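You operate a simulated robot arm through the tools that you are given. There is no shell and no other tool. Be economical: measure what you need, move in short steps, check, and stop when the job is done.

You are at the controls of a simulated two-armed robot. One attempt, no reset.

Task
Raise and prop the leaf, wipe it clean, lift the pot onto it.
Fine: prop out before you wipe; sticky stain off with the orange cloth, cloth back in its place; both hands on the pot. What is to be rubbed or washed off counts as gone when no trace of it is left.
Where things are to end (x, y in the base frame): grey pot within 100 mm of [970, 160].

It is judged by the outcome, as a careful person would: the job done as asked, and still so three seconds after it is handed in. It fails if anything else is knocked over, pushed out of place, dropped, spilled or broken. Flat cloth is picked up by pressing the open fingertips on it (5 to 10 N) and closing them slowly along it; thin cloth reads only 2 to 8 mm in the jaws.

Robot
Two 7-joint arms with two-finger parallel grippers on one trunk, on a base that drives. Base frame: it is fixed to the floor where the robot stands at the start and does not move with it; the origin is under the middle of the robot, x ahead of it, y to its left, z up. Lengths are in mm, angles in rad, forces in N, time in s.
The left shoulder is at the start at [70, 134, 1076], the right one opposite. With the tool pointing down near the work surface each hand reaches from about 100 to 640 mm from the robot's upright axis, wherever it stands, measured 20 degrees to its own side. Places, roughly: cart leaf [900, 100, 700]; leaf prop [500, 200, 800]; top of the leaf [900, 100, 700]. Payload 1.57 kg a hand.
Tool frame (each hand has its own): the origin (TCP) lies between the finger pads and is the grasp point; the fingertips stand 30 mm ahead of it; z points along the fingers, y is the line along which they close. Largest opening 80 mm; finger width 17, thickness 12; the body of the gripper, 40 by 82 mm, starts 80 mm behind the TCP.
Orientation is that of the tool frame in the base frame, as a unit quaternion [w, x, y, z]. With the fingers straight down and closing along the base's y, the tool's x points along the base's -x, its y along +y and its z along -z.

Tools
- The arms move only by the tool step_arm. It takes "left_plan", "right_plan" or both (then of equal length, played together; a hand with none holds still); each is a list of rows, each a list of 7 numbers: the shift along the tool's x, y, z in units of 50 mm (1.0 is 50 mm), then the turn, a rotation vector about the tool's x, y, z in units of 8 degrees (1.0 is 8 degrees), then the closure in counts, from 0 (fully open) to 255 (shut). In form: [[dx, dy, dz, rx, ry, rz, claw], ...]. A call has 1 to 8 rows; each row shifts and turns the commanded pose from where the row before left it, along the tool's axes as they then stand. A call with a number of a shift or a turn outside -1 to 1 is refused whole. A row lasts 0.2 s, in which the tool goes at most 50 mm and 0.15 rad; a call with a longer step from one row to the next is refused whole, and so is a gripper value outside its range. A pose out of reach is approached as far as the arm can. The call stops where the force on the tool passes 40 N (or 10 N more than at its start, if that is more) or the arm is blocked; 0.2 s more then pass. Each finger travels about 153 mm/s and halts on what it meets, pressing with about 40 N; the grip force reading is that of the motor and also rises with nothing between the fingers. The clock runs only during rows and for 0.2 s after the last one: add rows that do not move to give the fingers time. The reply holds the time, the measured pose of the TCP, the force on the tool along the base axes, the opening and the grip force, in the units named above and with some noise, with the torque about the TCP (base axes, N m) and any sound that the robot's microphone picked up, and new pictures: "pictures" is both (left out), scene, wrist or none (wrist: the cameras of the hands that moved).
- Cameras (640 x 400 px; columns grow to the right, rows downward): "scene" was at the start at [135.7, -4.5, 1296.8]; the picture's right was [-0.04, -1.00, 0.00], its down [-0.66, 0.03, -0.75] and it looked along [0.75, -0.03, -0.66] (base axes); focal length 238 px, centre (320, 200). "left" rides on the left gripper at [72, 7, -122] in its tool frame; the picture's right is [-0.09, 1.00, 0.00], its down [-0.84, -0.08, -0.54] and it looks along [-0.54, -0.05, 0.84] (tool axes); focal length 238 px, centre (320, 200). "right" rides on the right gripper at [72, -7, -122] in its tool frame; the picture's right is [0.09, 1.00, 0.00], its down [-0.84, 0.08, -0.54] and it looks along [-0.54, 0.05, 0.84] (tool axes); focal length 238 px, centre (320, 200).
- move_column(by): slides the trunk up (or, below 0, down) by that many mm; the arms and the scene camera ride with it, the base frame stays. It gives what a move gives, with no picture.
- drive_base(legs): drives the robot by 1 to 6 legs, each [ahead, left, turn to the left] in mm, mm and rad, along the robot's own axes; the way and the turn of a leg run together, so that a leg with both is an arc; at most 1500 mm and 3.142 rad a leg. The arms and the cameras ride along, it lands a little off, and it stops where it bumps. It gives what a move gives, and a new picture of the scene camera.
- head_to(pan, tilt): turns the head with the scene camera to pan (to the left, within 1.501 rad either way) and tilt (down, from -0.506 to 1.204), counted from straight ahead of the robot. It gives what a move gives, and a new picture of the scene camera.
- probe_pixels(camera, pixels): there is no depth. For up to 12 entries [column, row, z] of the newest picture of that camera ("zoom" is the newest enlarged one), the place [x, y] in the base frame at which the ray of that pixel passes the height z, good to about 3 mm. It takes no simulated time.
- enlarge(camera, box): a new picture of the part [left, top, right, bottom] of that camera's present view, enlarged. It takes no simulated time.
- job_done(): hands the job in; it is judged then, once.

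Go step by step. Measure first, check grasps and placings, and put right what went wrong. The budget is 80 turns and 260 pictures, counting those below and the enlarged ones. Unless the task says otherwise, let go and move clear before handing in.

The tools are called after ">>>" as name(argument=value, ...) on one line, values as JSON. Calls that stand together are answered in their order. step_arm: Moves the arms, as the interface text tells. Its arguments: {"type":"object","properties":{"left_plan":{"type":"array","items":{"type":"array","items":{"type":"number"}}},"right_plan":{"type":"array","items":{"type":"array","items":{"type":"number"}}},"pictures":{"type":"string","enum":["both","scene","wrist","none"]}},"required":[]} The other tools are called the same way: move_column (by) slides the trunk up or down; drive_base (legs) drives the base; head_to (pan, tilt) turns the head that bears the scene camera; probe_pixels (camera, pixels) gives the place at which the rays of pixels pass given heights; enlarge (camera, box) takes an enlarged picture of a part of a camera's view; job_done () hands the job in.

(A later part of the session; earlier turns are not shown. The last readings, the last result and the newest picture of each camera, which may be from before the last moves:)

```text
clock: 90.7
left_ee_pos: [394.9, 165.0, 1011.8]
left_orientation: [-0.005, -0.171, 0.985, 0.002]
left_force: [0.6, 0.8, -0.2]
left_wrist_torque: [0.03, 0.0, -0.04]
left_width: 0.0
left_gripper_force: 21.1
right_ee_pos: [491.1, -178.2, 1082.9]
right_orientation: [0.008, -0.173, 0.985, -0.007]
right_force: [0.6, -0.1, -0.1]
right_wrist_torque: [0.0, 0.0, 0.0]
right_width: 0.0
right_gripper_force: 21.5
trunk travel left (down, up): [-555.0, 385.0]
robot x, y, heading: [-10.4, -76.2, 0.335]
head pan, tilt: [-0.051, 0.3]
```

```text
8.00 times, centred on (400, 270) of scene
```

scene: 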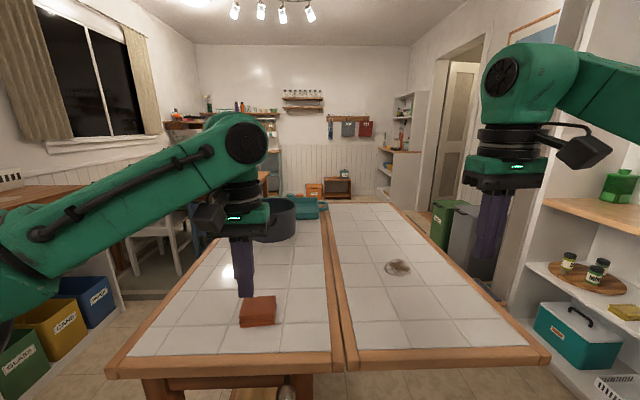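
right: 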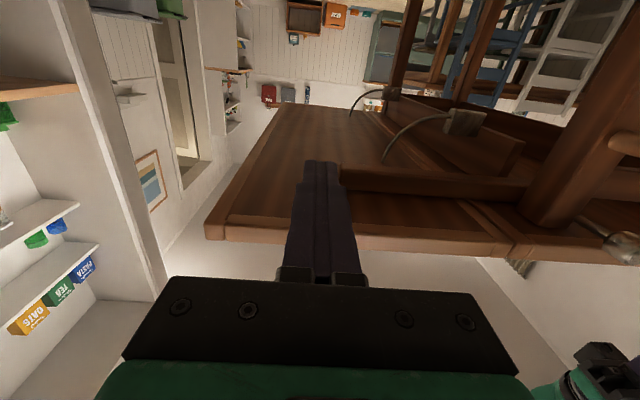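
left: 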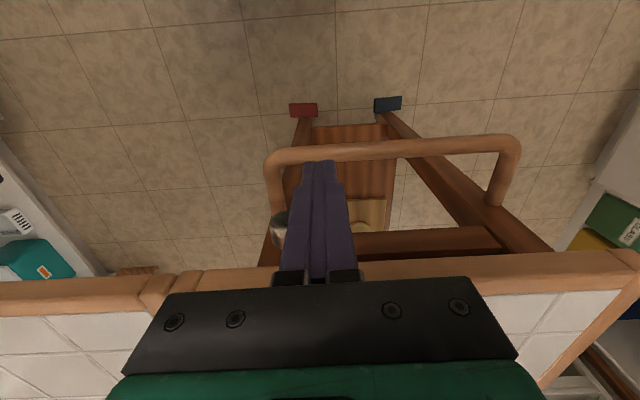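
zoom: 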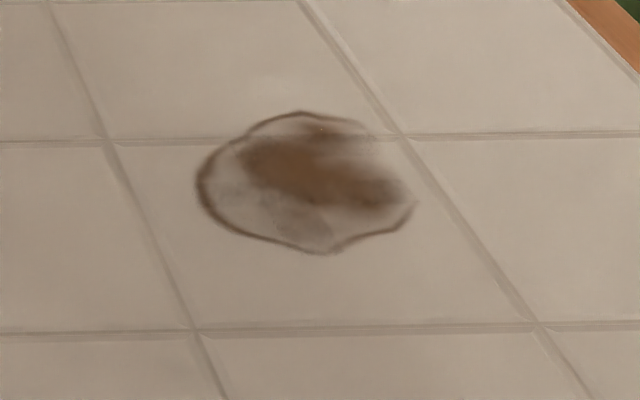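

The cloth is a stacked fold about 72×45×25 mm, centred near (483,202), turned ~22°. I move above it and rotate the left gripper so it closes across the 45 mm side.

>>> step_arm(left_plan=[[-0.95, 0.05, 0, 0, 0, 0, 0], [-0.95, 0.05, 0, 0, 0, 0, 0], [0, 0, 0, 0, 0, 1, 0], [0, 0, 0, 0, 0, 1, 0], [0, 0, 0, 0, 0, 1, 0], [0, 0, 0, 0, 0, 1, 0], [0, 0, 0, 0, 0, 1, 0], [0, 0, 0, 0, 0, 1, 0]], pictures="none")

>>> step_arm(left_plan=[[0, 0, 0, 0, 0, 1, 0], [0, 0, 0, 0, 0, 1, 0], [0, 0, 0, 0, 0, 1, 0], [0, 0, 0, 0, 0, 1, 0], [0, 0, 0, 0, 0, 0.8, 0], [0, 0, 0, 0, 0, 0, 0]], pictures="both")

```text
clock: 92.5
left_ee_pos: [471.7, 195.5, 1011.8]
left_orientation: [-0.005, 0.246, 0.969, 0.001]
left_force: [-0.4, -0.2, -0.2]
left_wrist_torque: [0.0, 0.01, -0.01]
left_width: 79.9
left_gripper_force: 0.1
left hand out of reach, approached as far as the arm can: row 2
right_ee_pos: [490.6, -178.1, 1082.6]
right_orientation: [0.008, -0.173, 0.985, -0.007]
right_force: [0.4, 0.1, 1.0]
right_wrist_torque: [0.03, 0.02, -0.01]
right_width: 0.0
right_gripper_force: 21.0
trunk travel left (down, up): [-555.0, 385.0]
robot x, y, heading: [-13.0, -78.1, 0.334]
head pan, tilt: [-0.051, 0.3]
```

```text
clock: 93.9
left_ee_pos: [472.4, 196.8, 1011.3]
left_orientation: [-0.005, 0.55, 0.835, -0.001]
left_force: [0.2, -0.2, 0.2]
left_wrist_torque: [0.02, -0.01, -0.03]
left_width: 80.2
left_gripper_force: 0.0
right_ee_pos: [490.5, -179.1, 1083.0]
right_orientation: [0.008, -0.172, 0.985, -0.007]
right_force: [-1.5, -0.8, 0.4]
right_wrist_torque: [0.01, 0.01, -0.01]
right_width: 0.0
right_gripper_force: 21.7
trunk travel left (down, up): [-555.0, 385.0]
robot x, y, heading: [-12.6, -77.4, 0.333]
head pan, tilt: [-0.051, 0.3]
```

scene: 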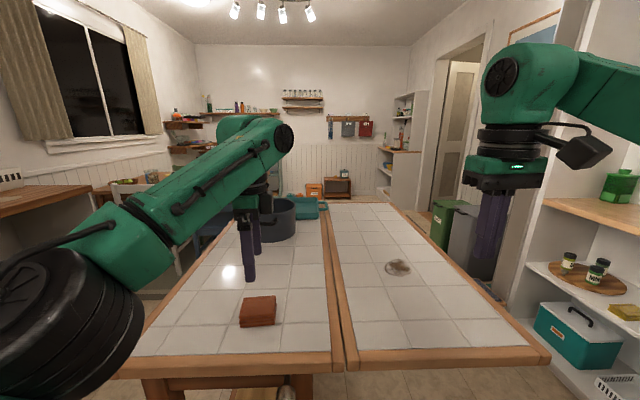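
left: 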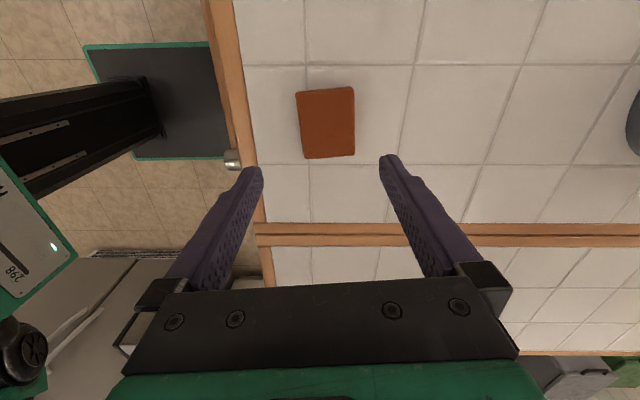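

The cloth is clear in the left wrist view (297–355, 88–160). I measure it from here.

>>> probe_pixels(camera="left", pixels=[[297, 93, 882], [352, 88, 882], [355, 156, 882], [304, 160, 882], [326, 124, 882], [297, 93, 860], [355, 156, 860]])

>>> enlarge(camera="left", box=[270, 70, 390, 180])

```text
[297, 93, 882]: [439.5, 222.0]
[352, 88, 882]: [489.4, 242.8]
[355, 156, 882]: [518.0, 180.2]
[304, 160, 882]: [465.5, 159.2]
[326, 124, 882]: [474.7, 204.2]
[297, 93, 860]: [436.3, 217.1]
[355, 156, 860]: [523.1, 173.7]
```

```text
3.64 times, centred on (330, 125) of left
```

zoom: 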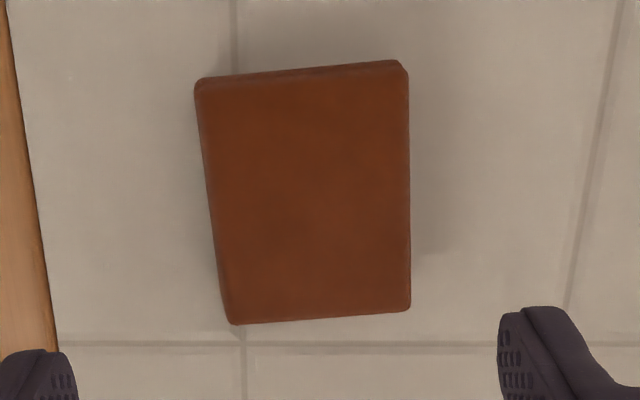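

Cloth centre is (478,201), 54×69 mm. I descend around it and close.

>>> step_arm(left_plan=[[0, 0.14, 0.6, 0, 0, 0, 0], [0, 0, 0.7, 0, 0, 0, 0], [0, 0, 0.6, 0, 0, 0, 0], [0, 0, 0.4, 0, 0, 0, 0], [0, 0, 0, 0, 0, 0, 60], [0, 0, 0, 0, 0, 0, 120], [0, 0, 0, 0, 0, 0, 160], [0, 0, 0, 0, 0, 0, 200]], pictures="both")

```text
clock: 95.7
left_ee_pos: [478.1, 198.7, 896.7]
left_orientation: [-0.006, 0.549, 0.836, -0.001]
left_force: [0.0, -0.6, -0.2]
left_wrist_torque: [-0.02, -0.03, -0.02]
left_width: 58.7
left_gripper_force: 40.0
right_ee_pos: [491.9, -178.9, 1082.4]
right_orientation: [0.008, -0.173, 0.985, -0.007]
right_force: [-0.9, 0.1, -0.5]
right_wrist_torque: [-0.02, 0.0, 0.0]
right_width: 0.0
right_gripper_force: 21.4
trunk travel left (down, up): [-555.0, 385.0]
robot x, y, heading: [-14.5, -76.4, 0.332]
head pan, tilt: [-0.051, 0.3]
```

scene: 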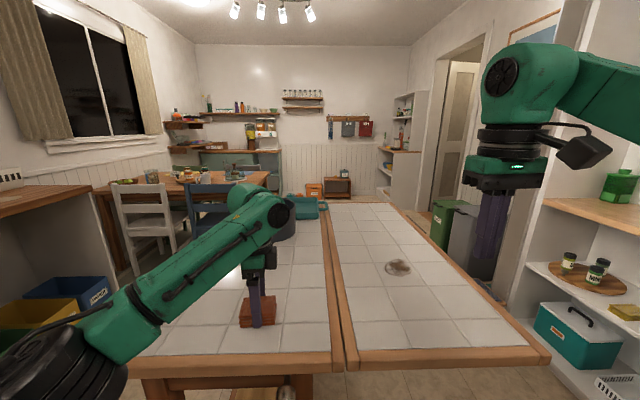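
left: 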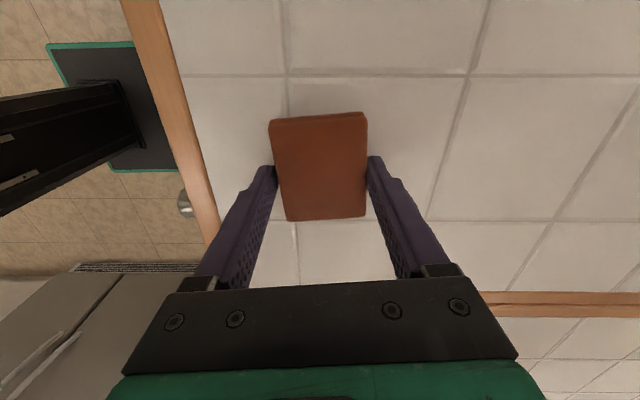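

The cloth is gripped firmly (58.7 mm, block-like). I lift it and drive around to the leaf's outer side.

>>> step_arm(left_plan=[[0, 0, -0.6, 0, 0, 0, 220], [0, 0, -0.8, 0, 0, 0, 220], [0, 0, -0.8, 0, 0, 0, 220], [0, 0, 0, 0, 0, 0, 220]], pictures="wrist")

>>> drive_base(legs=[[0, -545, 0], [843, -152, 0], [0, 0, 1.56]])

>>> head_to(pan=0.1, tilt=0.8)

```text
clock: 96.7
left_ee_pos: [480.5, 198.2, 1007.2]
left_orientation: [-0.003, 0.55, 0.835, 0.001]
left_force: [0.0, 0.1, 0.1]
left_wrist_torque: [-0.02, 0.0, -0.02]
left_width: 58.7
left_gripper_force: 40.4
right_ee_pos: [492.0, -176.7, 1083.0]
right_orientation: [0.008, -0.173, 0.985, -0.007]
right_force: [-0.4, 0.4, 0.0]
right_wrist_torque: [0.02, 0.03, 0.0]
right_width: 0.0
right_gripper_force: 20.8
trunk travel left (down, up): [-555.0, 385.0]
robot x, y, heading: [-10.2, -78.3, 0.337]
head pan, tilt: [-0.051, 0.3]
```

left: 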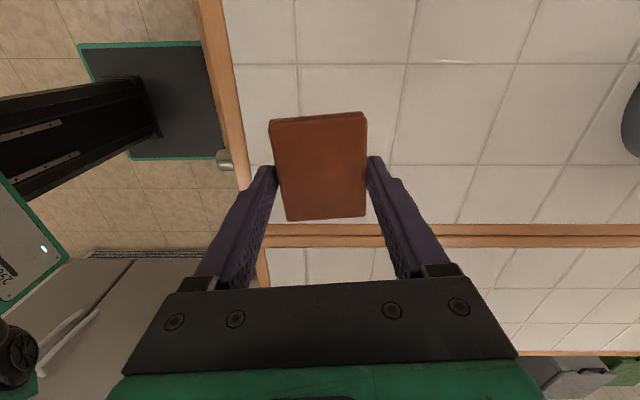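

```text
clock: 107.8
left_ee_pos: [775.7, 45.8, 1007.3]
left_orientation: [-0.002, -0.181, 0.984, -0.001]
left_force: [-0.3, -0.4, -0.3]
left_wrist_torque: [0.03, -0.01, -0.04]
left_width: 58.4
left_gripper_force: 40.5
right_ee_pos: [1152.8, 38.3, 1083.0]
right_orientation: [-0.011, 0.805, -0.593, 0.0]
right_force: [-0.2, -0.4, 0.4]
right_wrist_torque: [0.0, 0.02, 0.02]
right_width: 0.1
right_gripper_force: 21.4
trunk travel left (down, up): [-555.0, 385.0]
robot x, y, heading: [1029.5, -460.6, 1.863]
head pan, tilt: [-0.051, 0.3]
```

scene: 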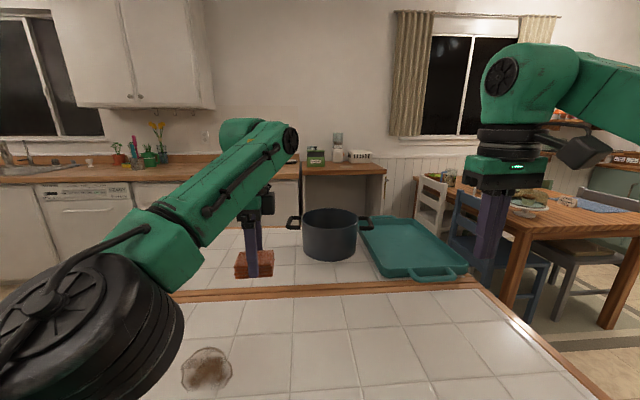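

```text
clock: 108.7
left_ee_pos: [776.7, 44.3, 1007.9]
left_orientation: [-0.002, -0.18, 0.984, -0.002]
left_force: [0.7, 0.1, -0.5]
left_wrist_torque: [-0.02, -0.01, 0.03]
left_width: 58.7
left_gripper_force: 39.5
right_ee_pos: [1153.4, 40.0, 1081.7]
right_orientation: [-0.012, 0.805, -0.593, -0.001]
right_force: [0.2, -0.3, 0.6]
right_wrist_torque: [0.01, 0.0, 0.02]
right_width: 0.0
right_gripper_force: 20.8
trunk travel left (down, up): [-555.0, 385.0]
robot x, y, heading: [1030.3, -454.1, 1.862]
head pan, tilt: [0.099, 0.799]
```

scene: 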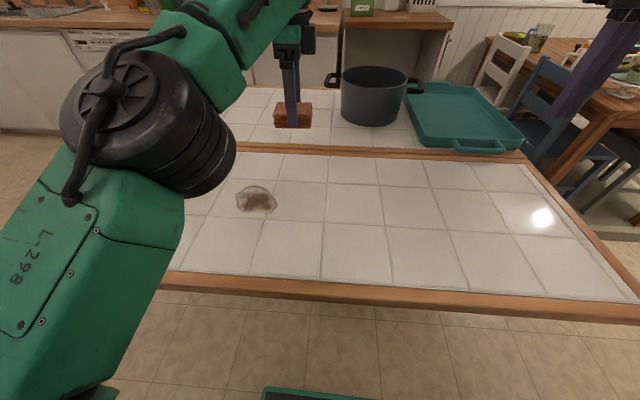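

The stain is at (256,198), well in front of my left shoulder. I move the cloth over it and descend close to the leaf.

>>> probe_pixels(camera="scene", pixels=[[236, 200, 860], [278, 197, 860], [256, 184, 860], [256, 215, 860], [256, 199, 860]])

>>> step_arm(left_plan=[[0.7, -0.6, 0, 0, 0, 0, 220], [0.7, -0.6, 0, 0, 0, 0, 220], [0, -0.96, 0, 0, 0, 0, 220], [0, 0, 0.7, 0, 0, 0, 220], [0, 0, 0.7, 0, 0, 0, 220], [0, 0, 0.6, 0, 0, 0, 220], [0, 0, 0, 0, 0, 0, 220]], pictures="wrist")

```text
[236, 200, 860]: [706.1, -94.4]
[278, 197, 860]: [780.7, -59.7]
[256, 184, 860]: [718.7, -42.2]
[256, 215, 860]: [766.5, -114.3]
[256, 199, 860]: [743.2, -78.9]
```

```text
clock: 110.3
left_ee_pos: [776.9, 50.7, 909.7]
left_orientation: [-0.004, -0.181, 0.983, -0.003]
left_force: [0.7, 0.9, -0.1]
left_wrist_torque: [-0.02, 0.03, 0.0]
left_width: 58.9
left_gripper_force: 40.3
left hand out of reach, approached as far as the arm can: row 1, 2, 3, 4, 5
right_ee_pos: [1155.3, 39.3, 1082.3]
right_orientation: [-0.01, 0.806, -0.592, -0.002]
right_force: [-0.1, 0.5, -0.2]
right_wrist_torque: [0.03, 0.01, 0.0]
right_width: 0.0
right_gripper_force: 21.1
trunk travel left (down, up): [-555.0, 385.0]
robot x, y, heading: [1028.7, -456.3, 1.857]
head pan, tilt: [0.099, 0.799]
```

left: 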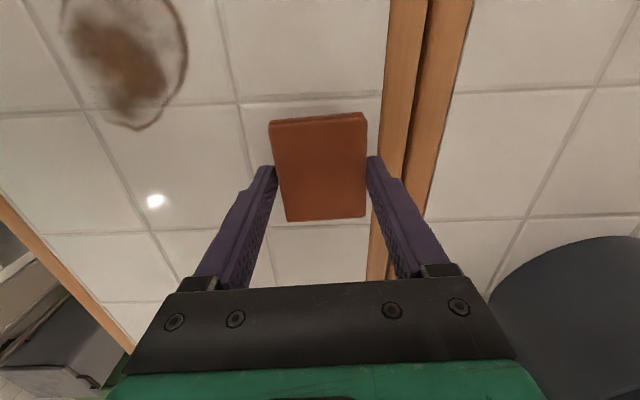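

The wrist is at a joint limit in this twisted attitude. I lift a little and rotate the gripper back (−z) before moving over the stain.

>>> step_arm(left_plan=[[0, 0, -0.7, 0, 0, -1, 220], [0, 0, 0, 0, 0, -1, 220], [0, 0, 0, 0, 0, -1, 220], [0, 0, 0, 0, 0, -1, 220], [0, 0, 0, 0, 0, -1, 220], [0, 0, 0, 0, 0, -1, 220], [0, 0, 0, 0, 0, -1, 220], [0, 0, 0, 0, 0, -1, 220]], pictures="none")

>>> step_arm(left_plan=[[0, 0, 0, 0, 0, -1, 220], [0, 0, 0, 0, 0, -1, 220], [0, 0, 0, 0, 0, -1, 220], [0.5, 0, 0, 0, 0, 0, 220], [0.5, 0, 0, 0, 0, 0, 220], [0.5, 0, 0, 0, 0, 0, 220]], pictures="wrist")

```text
clock: 112.1
left_ee_pos: [774.4, 53.9, 942.0]
left_orientation: [-0.003, -0.675, 0.738, 0.0]
left_force: [-0.4, -0.1, -0.3]
left_wrist_torque: [-0.02, 0.0, -0.01]
left_width: 58.5
left_gripper_force: 39.8
right_ee_pos: [1153.0, 40.2, 1082.7]
right_orientation: [-0.012, 0.806, -0.592, -0.001]
right_force: [0.7, 0.8, -0.6]
right_wrist_torque: [0.01, 0.03, 0.01]
right_width: 0.0
right_gripper_force: 21.5
trunk travel left (down, up): [-555.0, 385.0]
robot x, y, heading: [1030.8, -455.7, 1.861]
head pan, tilt: [0.099, 0.799]
```

```text
clock: 113.5
left_ee_pos: [801.7, -18.2, 942.5]
left_orientation: [0.004, 0.813, -0.582, 0.0]
left_force: [-0.7, -0.2, 0.3]
left_wrist_torque: [0.0, -0.01, 0.04]
left_width: 58.8
left_gripper_force: 40.0
right_ee_pos: [1152.3, 39.6, 1083.0]
right_orientation: [-0.011, 0.806, -0.592, 0.0]
right_force: [-0.3, 1.0, -0.4]
right_wrist_torque: [0.03, 0.04, -0.02]
right_width: 0.0
right_gripper_force: 21.2
trunk travel left (down, up): [-555.0, 385.0]
robot x, y, heading: [1028.0, -460.2, 1.864]
head pan, tilt: [0.099, 0.799]
```

left: 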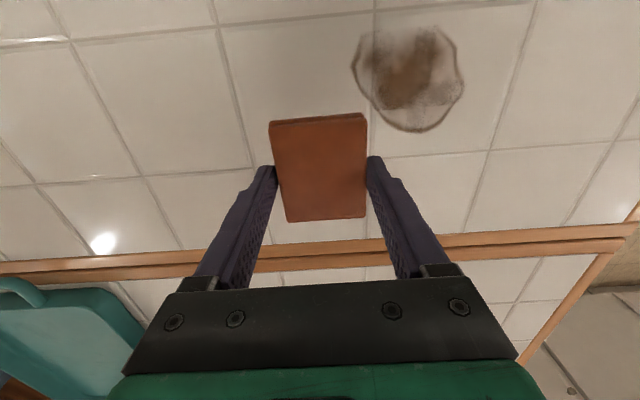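

Reach is fine now; the stain is ahead-left. I move over its centre and descend to light contact.

>>> probe_pixels(camera="left", pixels=[[355, 70, 860], [464, 80, 860], [408, 26, 860], [416, 131, 860]])

>>> step_arm(left_plan=[[0.4, 0.7, 0, 0, 0, 0, 220], [0.4, 0.76, 0, 0, 0, 0, 220], [0, 0, 0.6, 0, 0, 0, 220], [0, 0, 0.28, 0, 0, 0, 220], [0, 0, 0.06, 0, 0, 0, 220], [0, 0, 0, 0, 0, 0, 220]], pictures="wrist")

```text
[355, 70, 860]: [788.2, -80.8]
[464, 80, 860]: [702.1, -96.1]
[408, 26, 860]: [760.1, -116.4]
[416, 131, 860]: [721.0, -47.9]
```

```text
clock: 114.9
left_ee_pos: [741.5, -80.0, 897.5]
left_orientation: [0.004, 0.813, -0.582, -0.001]
left_force: [-1.9, 2.1, 6.0]
left_wrist_torque: [0.06, -0.16, 0.04]
left_width: 58.9
left_gripper_force: 40.0
right_ee_pos: [1152.5, 39.3, 1082.4]
right_orientation: [-0.012, 0.805, -0.593, -0.001]
right_force: [0.0, 0.1, -0.2]
right_wrist_torque: [-0.03, -0.02, -0.01]
right_width: 0.0
right_gripper_force: 21.6
trunk travel left (down, up): [-555.0, 385.0]
robot x, y, heading: [1030.4, -456.6, 1.862]
head pan, tilt: [0.099, 0.799]
```

left: 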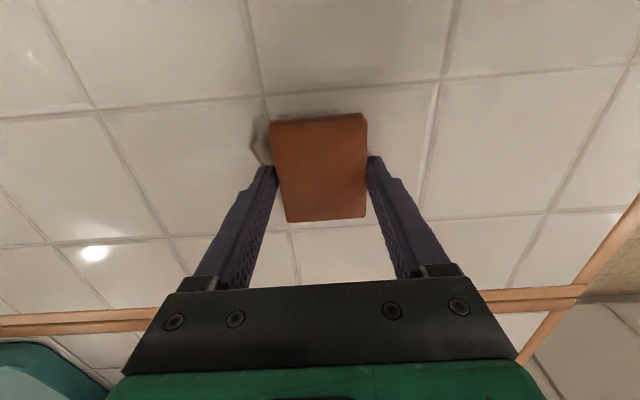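

Contact with 6 N. I rub back and forth across the whole stain.

>>> step_arm(left_plan=[[-0.6, 0, 0.02, 0, 0, 0, 220], [0.6, 0, 0, 0, 0, 0, 220], [0.6, 0, 0, 0, 0, 0, 220], [0, 0.4, 0, 0, 0, 0, 220], [-0.6, 0, 0, 0, 0, 0, 220], [-0.6, 0, 0, 0, 0, 0, 220], [0.6, 0.4, 0, 0, 0, 0, 220], [0.6, 0, 0, 0, 0, 0, 220]], pictures="none")

>>> step_arm(left_plan=[[-0.6, 0, 0, 0, 0, 0, 220], [-0.6, 0, 0, 0, 0, 0, 220], [0.6, -0.4, 0, 0, 0, 0, 220], [0.6, 0, 0, 0, 0, 0, 220], [-0.6, -0.4, 0, 0, 0, 0, 220], [-0.6, 0, 0, 0, 0, 0, 220], [0.6, -0.4, 0, 0, 0, 0, 220], [0.6, 0, 0, 0, 0, 0, 220]], pictures="none")

>>> step_arm(left_plan=[[-0.6, -0.4, 0, 0, 0, 0, 220], [-0.6, 0, 0, 0, 0, 0, 220], [0.6, 0, 0, 0, 0, 0, 220], [0.6, 0, 0, 0, 0, 0, 220], [-0.6, 0.4, 0, 0, 0, 0, 220], [-0.6, 0, 0, 0, 0, 0, 220], [0.6, 0.4, 0, 0, 0, 0, 220], [0.6, 0, 0, 0, 0, 0, 220]], pictures="both")

```text
clock: 116.7
left_ee_pos: [716.3, -122.8, 895.0]
left_orientation: [0.004, 0.814, -0.581, -0.001]
left_force: [-2.9, -2.3, 5.7]
left_wrist_torque: [0.2, -0.04, 0.08]
left_width: 58.6
left_gripper_force: 39.9
right_ee_pos: [1152.8, 38.5, 1082.2]
right_orientation: [-0.011, 0.806, -0.592, 0.0]
right_force: [0.1, 0.3, -0.2]
right_wrist_torque: [0.0, -0.01, 0.03]
right_width: 0.1
right_gripper_force: 21.4
trunk travel left (down, up): [-555.0, 385.0]
robot x, y, heading: [1027.5, -459.9, 1.858]
head pan, tilt: [0.099, 0.799]
```

```text
clock: 118.5
left_ee_pos: [772.5, -104.4, 896.6]
left_orientation: [0.004, 0.814, -0.581, 0.0]
left_force: [1.2, 0.5, 3.7]
left_wrist_torque: [-0.11, -0.16, 0.06]
left_width: 58.7
left_gripper_force: 39.7
right_ee_pos: [1152.1, 38.5, 1083.5]
right_orientation: [-0.011, 0.806, -0.592, -0.001]
right_force: [1.0, -0.4, 0.0]
right_wrist_torque: [0.06, -0.02, 0.0]
right_width: 0.0
right_gripper_force: 21.4
trunk travel left (down, up): [-555.0, 385.0]
robot x, y, heading: [1030.4, -459.7, 1.86]
head pan, tilt: [0.099, 0.799]
```

```text
clock: 120.3
left_ee_pos: [752.7, -110.4, 894.8]
left_orientation: [0.003, 0.813, -0.582, -0.001]
left_force: [-2.5, -2.2, 6.2]
left_wrist_torque: [0.25, 0.01, 0.11]
left_width: 58.8
left_gripper_force: 40.1
right_ee_pos: [1152.7, 38.9, 1083.1]
right_orientation: [-0.01, 0.806, -0.592, -0.001]
right_force: [0.6, -0.9, 0.3]
right_wrist_torque: [-0.06, 0.0, -0.03]
right_width: 0.0
right_gripper_force: 21.6
trunk travel left (down, up): [-555.0, 385.0]
robot x, y, heading: [1030.9, -457.7, 1.863]
head pan, tilt: [0.099, 0.799]
```

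scene: 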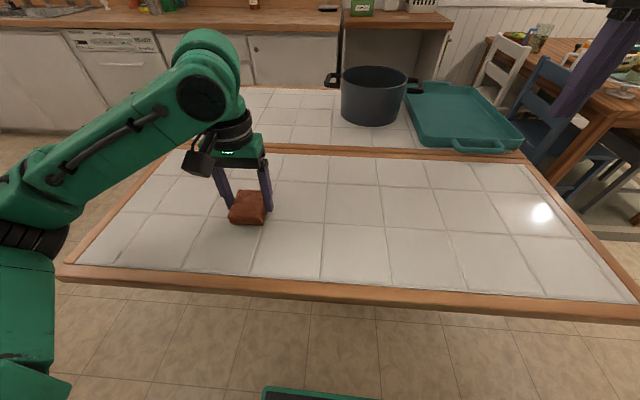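
left: 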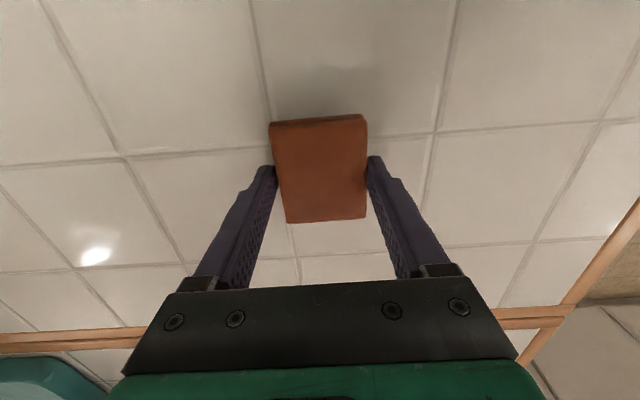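

The stain looks reduced strongly; I lift and move aside to inspect for traces.

>>> step_arm(left_plan=[[0, 0, -0.7, 0, 0, 0, 220], [-0.9, -0.3, -0.2, 0, 0, 0, 220], [-0.9, -0.3, 0, 0, 0, 0, 220], [-0.4, 0, 0, 0, 0, 0, 220]], pictures="both")

>>> enlarge(camera="scene", box=[205, 160, 305, 235])

>>> enlarge(camera="left", box=[260, 0, 460, 120])

```text
clock: 121.3
left_ee_pos: [744.4, 2.8, 939.4]
left_orientation: [0.003, 0.813, -0.582, 0.001]
left_force: [0.5, 0.2, -0.3]
left_wrist_torque: [-0.01, -0.02, 0.0]
left_width: 58.7
left_gripper_force: 39.6
right_ee_pos: [1151.9, 40.4, 1082.1]
right_orientation: [-0.012, 0.806, -0.592, 0.0]
right_force: [-0.2, 0.1, -0.7]
right_wrist_torque: [-0.02, 0.01, -0.03]
right_width: 0.0
right_gripper_force: 21.3
trunk travel left (down, up): [-555.0, 385.0]
robot x, y, heading: [1030.9, -454.7, 1.86]
head pan, tilt: [0.099, 0.799]
```

scene: 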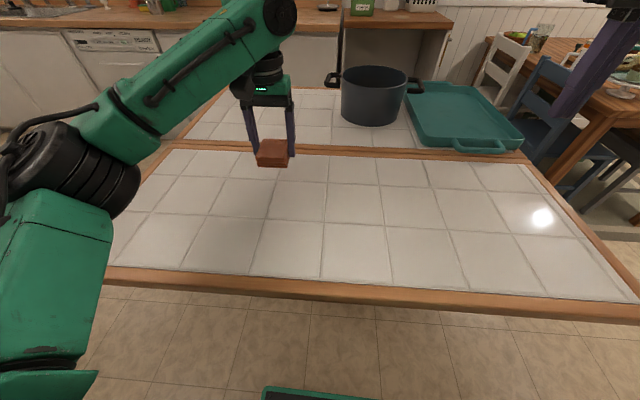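
left: 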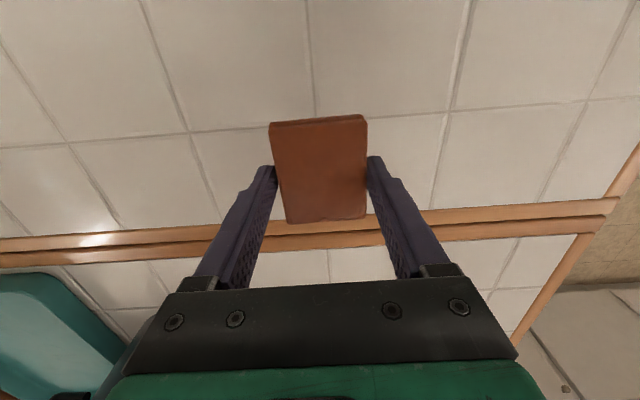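

```text
5.33 times, centred on (255, 198) of scene
```

zoom: 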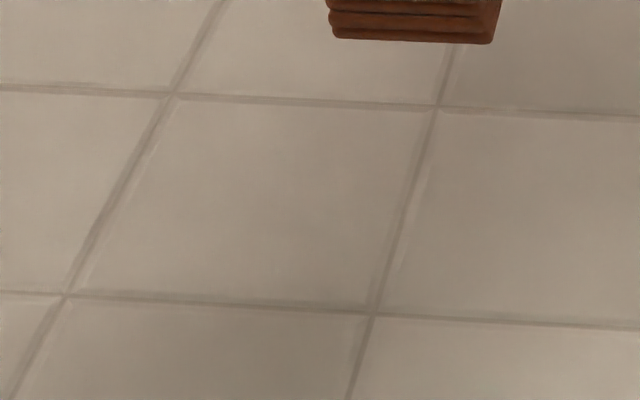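

```text
3.20 times, centred on (360, 60) of left
```

zoom: 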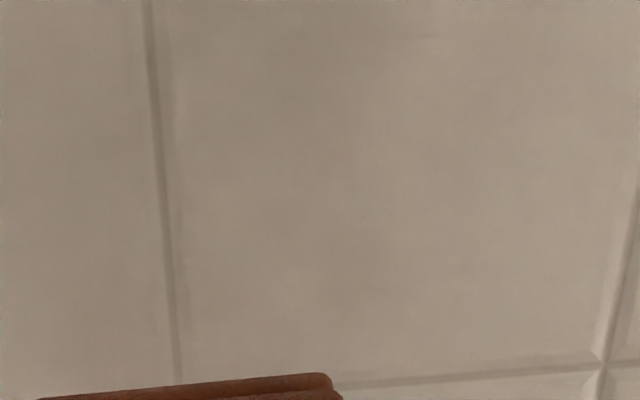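

The tiles look clean. To be safe I make one more full pass, pressing similarly.

>>> step_arm(left_plan=[[0.8, 0.27, 0, 0, 0, 0, 220], [0.8, 0.27, 0, 0, 0, 0, 220], [0, 0.3, 0.6, 0, 0, 0, 220], [0, 0, 0.28, 0, 0, 0, 220], [-0.6, 0.2, 0.02, 0, 0, 0, 220], [-0.6, 0, 0, 0, 0, 0, 220], [0.6, -0.4, 0, 0, 0, 0, 220], [0.6, 0, 0, 0, 0, 0, 220]], pictures="none")

>>> step_arm(left_plan=[[0.2, 0, 0, 0, 0, 0, 220], [-0.7, -0.4, 0, 0, 0, 0, 220], [-0.7, 0, 0, 0, 0, 0, 220], [0.7, -0.4, 0, 0, 0, 0, 220], [0.7, 0, 0, 0, 0, 0, 220], [-0.7, -0.4, 0, 0, 0, 0, 220], [-0.7, 0, 0, 0, 0, 0, 220], [0.5, 0, 0, 0, 0, 0, 220]], pictures="none")

>>> step_arm(left_plan=[[0, 0.8, 0, 0, 0, 0, 220], [0, 0.8, 0, 0, 0, 0, 220], [0.5, 0, 0, 0, 0, 0, 220], [0, -0.8, 0, 0, 0, 0, 220], [0, -0.8, 0, 0, 0, 0, 220], [0, 0, -0.8, 0, 0, 0, 220], [-0.9, -0.1, -0.4, 0, 0, 0, 220], [-0.9, 0, 0, 0, 0, 0, 220]], pictures="both")

>>> enlarge(camera="scene", box=[205, 160, 305, 235])

```text
clock: 123.1
left_ee_pos: [741.2, -83.5, 896.7]
left_orientation: [0.004, 0.813, -0.582, 0.001]
left_force: [0.8, 0.0, 0.6]
left_wrist_torque: [-0.02, 0.0, 0.0]
left_width: 58.8
left_gripper_force: 39.7
right_ee_pos: [1152.1, 40.0, 1082.8]
right_orientation: [-0.012, 0.806, -0.592, 0.0]
right_force: [0.0, -0.7, 0.6]
right_wrist_torque: [0.02, 0.03, 0.03]
right_width: 0.3
right_gripper_force: 20.9
trunk travel left (down, up): [-555.0, 385.0]
robot x, y, heading: [1027.1, -459.0, 1.864]
head pan, tilt: [0.099, 0.799]
```

```text
clock: 124.9
left_ee_pos: [784.7, -30.3, 895.4]
left_orientation: [0.003, 0.813, -0.582, -0.001]
left_force: [-0.9, -0.8, -0.4]
left_wrist_torque: [0.02, 0.03, 0.0]
left_width: 58.4
left_gripper_force: 39.6
right_ee_pos: [1152.2, 38.5, 1083.9]
right_orientation: [-0.012, 0.806, -0.592, -0.001]
right_force: [0.1, 0.2, 0.2]
right_wrist_torque: [0.03, 0.03, -0.01]
right_width: 0.0
right_gripper_force: 21.0
trunk travel left (down, up): [-555.0, 385.0]
robot x, y, heading: [1029.3, -459.2, 1.86]
head pan, tilt: [0.099, 0.799]
```

```text
clock: 126.7
left_ee_pos: [770.9, 39.5, 954.1]
left_orientation: [0.005, 0.812, -0.583, -0.001]
left_force: [0.4, 0.5, -0.2]
left_wrist_torque: [-0.05, 0.01, 0.01]
left_width: 58.9
left_gripper_force: 40.3
right_ee_pos: [1152.8, 41.8, 1080.8]
right_orientation: [-0.009, 0.806, -0.592, 0.0]
right_force: [0.6, -0.6, -0.9]
right_wrist_torque: [0.01, 0.01, -0.01]
right_width: 0.4
right_gripper_force: 21.7
trunk travel left (down, up): [-555.0, 385.0]
robot x, y, heading: [1029.6, -457.5, 1.863]
head pan, tilt: [0.099, 0.799]
```

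scene: 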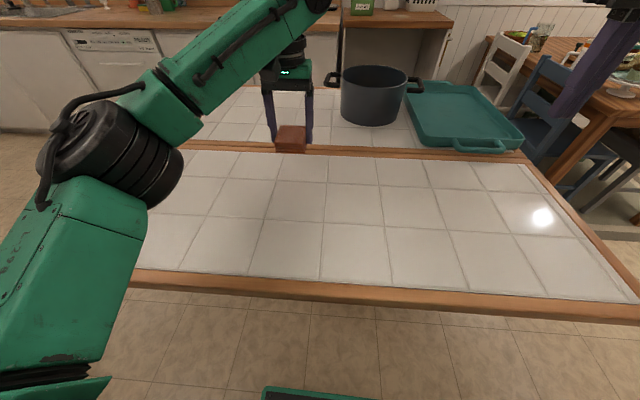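
left: 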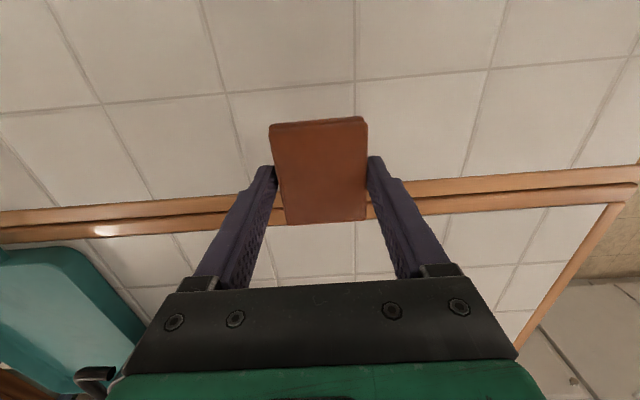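

```text
5.33 times, centred on (255, 198) of scene
```

zoom: 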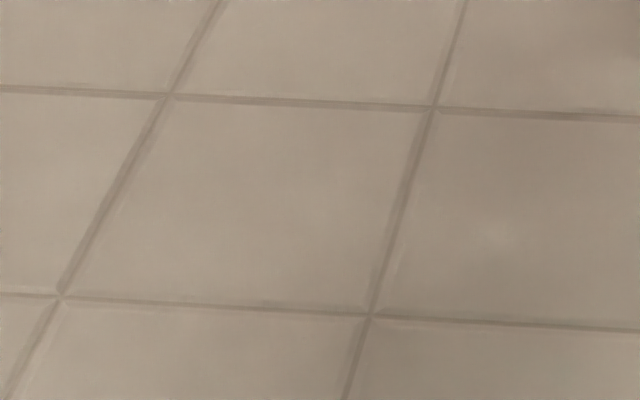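

The tiles are clean with no trace. Now I return the cloth: lift, and drive back around to the near end.

>>> step_arm(left_plan=[[0, 0, -0.6, 0, 0, 0, 220], [0, 0, -0.6, 0, 0, 0, 220], [0, 0, 0, 0, 0, 0, 220]], pictures="none")

>>> drive_base(legs=[[0, 0, -1.53], [-861, 155, 0], [0, 545, 0]])

```text
clock: 127.5
left_ee_pos: [771.8, 39.3, 1015.7]
left_orientation: [0.003, 0.813, -0.582, 0.001]
left_force: [0.4, 1.0, -0.6]
left_wrist_torque: [0.0, -0.05, -0.01]
left_width: 58.9
left_gripper_force: 39.9
right_ee_pos: [1151.2, 40.6, 1082.9]
right_orientation: [-0.011, 0.806, -0.591, 0.0]
right_force: [-0.2, 0.3, -0.2]
right_wrist_torque: [-0.04, 0.0, 0.0]
right_width: 0.0
right_gripper_force: 21.4
trunk travel left (down, up): [-555.0, 385.0]
robot x, y, heading: [1031.7, -453.9, 1.862]
head pan, tilt: [0.099, 0.799]
```

```text
clock: 138.6
left_ee_pos: [483.9, 200.0, 1017.5]
left_orientation: [-0.002, -0.18, 0.984, 0.003]
left_force: [-0.4, -0.2, -0.3]
left_wrist_torque: [0.0, 0.02, -0.01]
left_width: 58.7
left_gripper_force: 40.0
right_ee_pos: [497.0, -180.8, 1082.8]
right_orientation: [0.008, -0.167, 0.986, -0.008]
right_force: [-0.4, 0.4, -0.3]
right_wrist_torque: [0.02, -0.02, 0.0]
right_width: 0.0
right_gripper_force: 21.2
trunk travel left (down, up): [-555.0, 385.0]
robot x, y, heading: [-4.4, -74.9, 0.325]
head pan, tilt: [0.099, 0.799]
```

scene: 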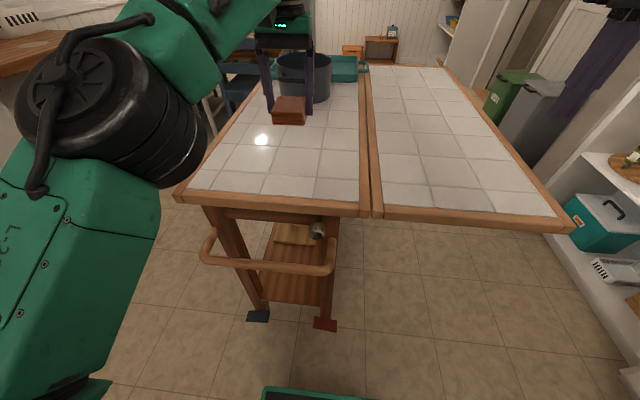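

I'm back; the left hand is already above the cloth's spot. I rotate the gripper to the original attitude, then lower.

>>> step_arm(left_plan=[[0, 0, 0, 0, 0, 1, 220], [0, 0, 0, 0, 0, 1, 220], [0, 0, 0, 0, 0, 1, 220], [0, 0, 0, 0, 0, 1, 220], [0, 0, 0, 0, 0, 1, 220], [0, 0, 0, 0, 0, 1, 220], [0, 0, 0, 0, 0, 1, 220], [0, 0, 0, 0, 0, 1, 220]], pictures="none")

>>> step_arm(left_plan=[[0, 0, 0, 0, 0, 1, 220], [0, 0, 0, 0, 0, 1, 220], [0, 0, 0, 0, 0, 1, 220], [0, 0, 0.7, 0, 0, 0, 220], [0, 0, 0.7, 0, 0, 0, 220], [0, 0, 0.5, 0, 0, 0, 220], [0, 0, 0, 0, 0, 0, 220]], pictures="wrist")

```text
clock: 140.4
left_ee_pos: [482.8, 200.3, 1016.5]
left_orientation: [-0.004, 0.37, 0.929, 0.002]
left_force: [0.3, 0.7, -1.0]
left_wrist_torque: [0.01, -0.01, -0.03]
left_width: 58.7
left_gripper_force: 39.9
right_ee_pos: [497.3, -180.0, 1082.3]
right_orientation: [0.009, -0.168, 0.986, -0.007]
right_force: [0.2, 0.3, -0.1]
right_wrist_torque: [-0.01, -0.01, -0.01]
right_width: 0.1
right_gripper_force: 21.2
trunk travel left (down, up): [-555.0, 385.0]
robot x, y, heading: [-4.4, -72.2, 0.321]
head pan, tilt: [0.099, 0.799]
```

```text
clock: 142.0
left_ee_pos: [483.5, 201.2, 921.7]
left_orientation: [-0.003, 0.553, 0.833, 0.0]
left_force: [-0.5, -0.1, 0.1]
left_wrist_torque: [0.0, 0.02, 0.02]
left_width: 58.7
left_gripper_force: 40.1
right_ee_pos: [496.6, -181.2, 1081.6]
right_orientation: [0.008, -0.168, 0.986, -0.007]
right_force: [-0.1, -0.3, -0.4]
right_wrist_torque: [0.01, -0.01, 0.02]
right_width: 0.0
right_gripper_force: 21.5
trunk travel left (down, up): [-555.0, 385.0]
robot x, y, heading: [-8.2, -71.5, 0.32]
head pan, tilt: [0.099, 0.799]
```

left: 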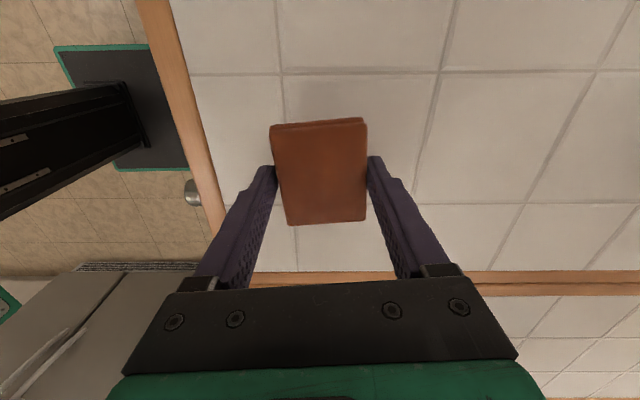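

Aligned as at pick-up; I lower the last 25 mm, release and lift away.

>>> step_arm(left_plan=[[0, -0.12, 0.2, 0, 0, 0, 220], [0, 0, 0.2, 0, 0, 0, 220], [0, 0, 0.12, 0, 0, 0, 220], [0, 0, 0, 0, 0, 0, 220], [0, 0, 0, 0, 0, 0, 100], [0, 0, 0, 0, 0, 0, 0], [0, 0, 0, 0, 0, 0, 0]], pictures="none")

>>> step_arm(left_plan=[[0, 0, -0.5, 0, 0, 0, 0], [0, 0, -0.8, 0, 0, 0, 0], [0, 0, -0.8, 0, 0, 0, 0], [0, 0, 0, 0, 0, -1, 0], [0, 0, 0, 0, 0, -1, 0], [0, 0, 0, 0, 0, -1, 0], [0, 0, 0, 0, 0, -1, 0], [0, 0, 0, 0, 0, -1, 0]], pictures="both")

```text
clock: 143.6
left_ee_pos: [477.6, 197.9, 895.4]
left_orientation: [-0.003, 0.555, 0.832, -0.001]
left_force: [-0.1, -0.7, -0.3]
left_wrist_torque: [0.04, -0.03, 0.02]
left_width: 80.1
left_gripper_force: 0.1
right_ee_pos: [497.8, -180.8, 1081.9]
right_orientation: [0.008, -0.168, 0.986, -0.007]
right_force: [-0.1, -0.6, -0.4]
right_wrist_torque: [0.03, 0.0, 0.01]
right_width: 0.0
right_gripper_force: 20.7
trunk travel left (down, up): [-555.0, 385.0]
robot x, y, heading: [-5.0, -77.8, 0.329]
head pan, tilt: [0.099, 0.799]
```

```text
clock: 145.4
left_ee_pos: [477.7, 197.8, 1001.6]
left_orientation: [-0.002, 0.234, 0.972, 0.001]
left_force: [-0.6, -0.4, -0.2]
left_wrist_torque: [0.0, 0.02, 0.01]
left_width: 80.1
left_gripper_force: 0.1
right_ee_pos: [497.8, -180.8, 1082.0]
right_orientation: [0.008, -0.168, 0.986, -0.008]
right_force: [-0.4, -0.8, 1.0]
right_wrist_torque: [-0.03, 0.03, 0.01]
right_width: 0.0
right_gripper_force: 21.5
trunk travel left (down, up): [-555.0, 385.0]
robot x, y, heading: [-4.7, -78.9, 0.325]
head pan, tilt: [0.099, 0.799]
```

scene: 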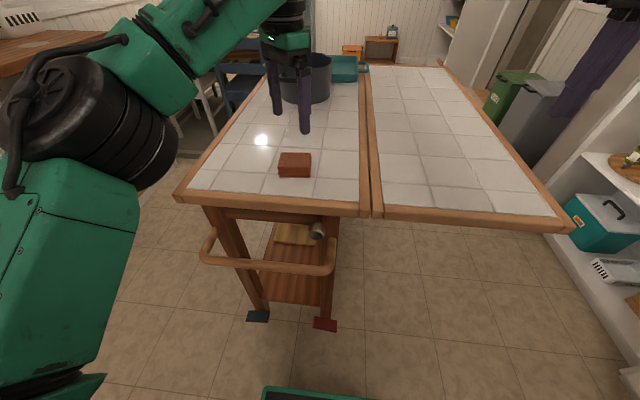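
left: 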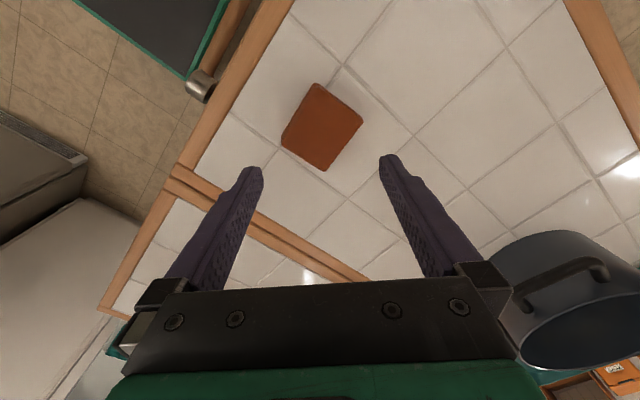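

The cloth is back at its place. I check the leaf for any other marks, e.g. the small tick near (476,172).

>>> enlarge(camera="scene", box=[365, 120, 565, 225])

>>> enlarge(camera="scene", box=[360, 60, 480, 140])

```text
3.20 times, centred on (465, 172) of scene
```

zoom: 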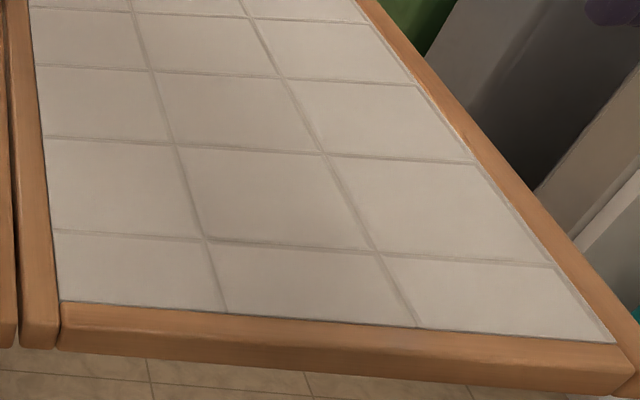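

```text
5.00 times, centred on (420, 100) of scene
```

zoom: 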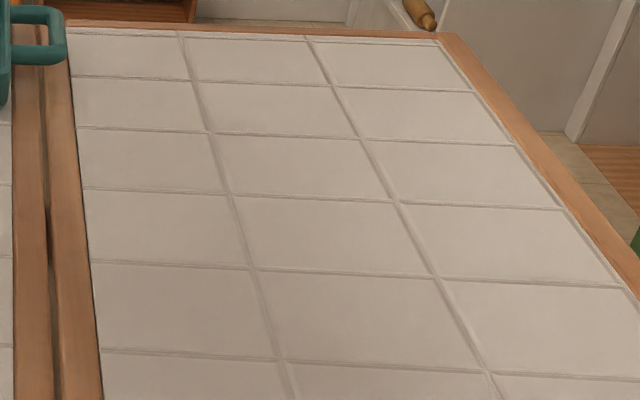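

The leaf is spotless. Now the pot: I raise the trunk for clearance and drive to the leaf's outer side, centred on the pot.

>>> move_column(by=120)

>>> step_arm(left_plan=[[0, 0, 0, 0, 0, -1, 0], [0, 0, 0, 0, 0, -1, 0], [0, 0, 0, 0, 0, -1, 0], [0, 0, 0, 0, 0, -1, 0], [0, 0, 0, 0, 0, -1, 0], [0, 0, 0, 0, 0, -1, 0]], right_plan=[[0, 0, 0, 0, 0, 0, 0], [0, 0, 0, 0, 0, 0, 0], [0, 0, 0, 0, 0, 0, 0], [0, 0, 0, 0, 0, 0, 0], [0, 0, 0, 0, 0, 0, 0], [0, 0, 0, 0, 0, 0, 0]], pictures="none")

>>> drive_base(legs=[[0, -545, 0], [951, -145, 0], [0, 0, 1.567]])

>>> head_to(pan=0, tilt=0.75)

```text
clock: 146.9
left_ee_pos: [478.8, 197.4, 1120.5]
left_orientation: [-0.002, 0.236, 0.972, 0.001]
left_force: [0.6, -0.4, -0.1]
left_wrist_torque: [-0.02, 0.01, -0.03]
left_width: 80.0
left_gripper_force: 0.0
right_ee_pos: [497.2, -180.6, 1202.2]
right_orientation: [0.009, -0.167, 0.986, -0.007]
right_force: [-1.0, 0.5, -0.1]
right_wrist_torque: [-0.01, -0.01, -0.02]
right_width: 0.0
right_gripper_force: 21.4
trunk travel left (down, up): [-675.0, 265.0]
robot x, y, heading: [-4.6, -74.1, 0.323]
head pan, tilt: [0.099, 0.799]
```

```text
clock: 148.3
left_ee_pos: [476.9, 197.4, 1120.4]
left_orientation: [-0.001, -0.181, 0.983, 0.002]
left_force: [0.3, 0.6, -0.7]
left_wrist_torque: [0.0, -0.01, 0.02]
left_width: 79.9
left_gripper_force: 0.1
right_ee_pos: [497.1, -181.5, 1202.5]
right_orientation: [0.008, -0.167, 0.986, -0.007]
right_force: [0.4, -0.7, -0.6]
right_wrist_torque: [-0.02, 0.03, 0.01]
right_width: 79.9
right_gripper_force: 0.1
trunk travel left (down, up): [-675.0, 265.0]
robot x, y, heading: [-1.4, -75.7, 0.323]
head pan, tilt: [0.099, 0.799]
```

```text
clock: 159.5
left_ee_pos: [856.8, 69.6, 1120.3]
left_orientation: [0.003, 0.798, -0.603, 0.001]
left_force: [-0.3, 0.4, 0.7]
left_wrist_torque: [0.03, 0.0, 0.01]
left_width: 80.0
left_gripper_force: 0.1
right_ee_pos: [1235.1, 57.0, 1203.1]
right_orientation: [-0.01, 0.79, -0.613, -0.001]
right_force: [-0.6, 0.5, 1.4]
right_wrist_torque: [0.01, -0.01, -0.01]
right_width: 80.0
right_gripper_force: 0.0
trunk travel left (down, up): [-675.0, 265.0]
robot x, y, heading: [1086.8, -433.1, 1.812]
head pan, tilt: [0.099, 0.799]
```

scene: 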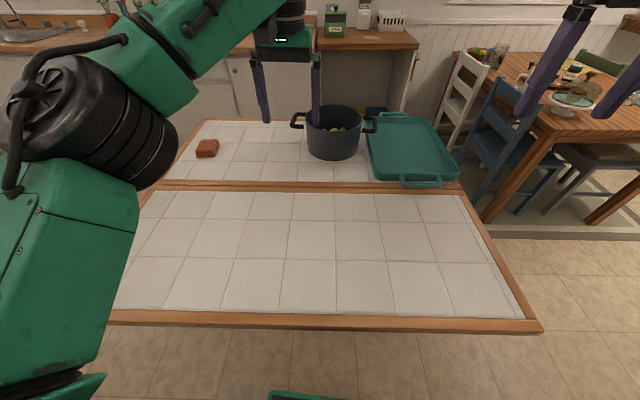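

```text
clock: 160.2
left_ee_pos: [855.9, 69.2, 1121.5]
left_orientation: [0.003, 0.798, -0.603, 0.0]
left_force: [0.2, 0.7, -0.3]
left_wrist_torque: [0.03, -0.04, -0.02]
left_width: 79.9
left_gripper_force: 0.0
right_ee_pos: [1234.2, 57.3, 1202.5]
right_orientation: [-0.011, 0.79, -0.613, 0.0]
right_force: [0.1, 0.1, 0.2]
right_wrist_torque: [-0.04, 0.0, -0.02]
right_width: 79.7
right_gripper_force: 0.1
trunk travel left (down, up): [-675.0, 265.0]
robot x, y, heading: [1087.2, -433.6, 1.807]
head pan, tilt: [0.0, 0.75]
```

scene: 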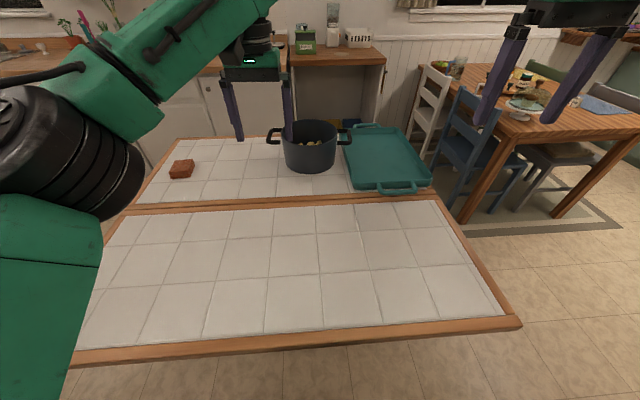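

The pot holds food, and its loop handles stick out left and right at the rim (273,135) and (344,135). I measure it.

>>> enlarge(camera="scene", box=[255, 105, 365, 180])

>>> probe_pixels(camera="scene", pixels=[[287, 165, 860], [312, 172, 860], [336, 163, 860], [280, 127, 980], [338, 127, 980], [268, 135, 960], [351, 135, 960], [268, 135, 945], [351, 135, 945], [345, 185, 880], [520, 325, 850], [80, 362, 850]])

```text
5.33 times, centred on (310, 142) of scene
```

zoom: 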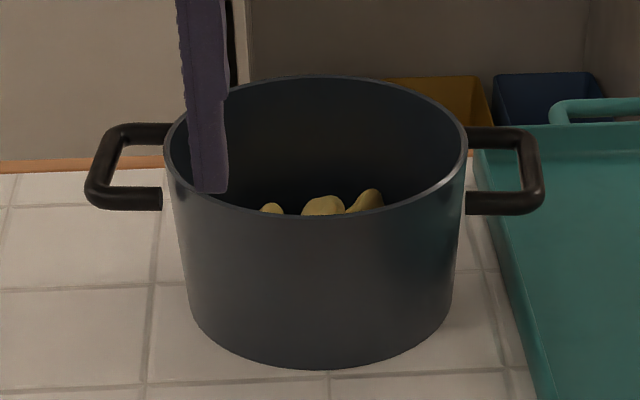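

```text
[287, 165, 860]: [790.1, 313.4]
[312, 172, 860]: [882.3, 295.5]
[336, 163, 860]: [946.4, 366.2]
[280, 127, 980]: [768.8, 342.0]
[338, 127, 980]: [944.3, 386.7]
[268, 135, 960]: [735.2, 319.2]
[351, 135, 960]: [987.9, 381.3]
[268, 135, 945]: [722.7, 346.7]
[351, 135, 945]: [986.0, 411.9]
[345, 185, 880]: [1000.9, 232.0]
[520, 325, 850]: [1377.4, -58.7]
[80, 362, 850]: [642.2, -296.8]
```

>>> probe_pixels(camera="zoom", pixels=[[322, 363, 860], [189, 302, 860], [455, 290, 860], [165, 150, 970], [468, 150, 970], [315, 213, 970], [318, 77, 970], [90, 190, 950], [540, 190, 950], [120, 127, 950], [515, 130, 950], [100, 205, 950]])

```text
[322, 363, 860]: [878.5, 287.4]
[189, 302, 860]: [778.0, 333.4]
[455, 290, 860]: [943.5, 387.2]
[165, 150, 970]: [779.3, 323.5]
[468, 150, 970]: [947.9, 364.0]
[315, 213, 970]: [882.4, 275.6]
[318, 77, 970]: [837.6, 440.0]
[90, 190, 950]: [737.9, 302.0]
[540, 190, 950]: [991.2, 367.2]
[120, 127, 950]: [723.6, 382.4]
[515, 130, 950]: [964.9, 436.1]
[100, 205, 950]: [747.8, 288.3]
```

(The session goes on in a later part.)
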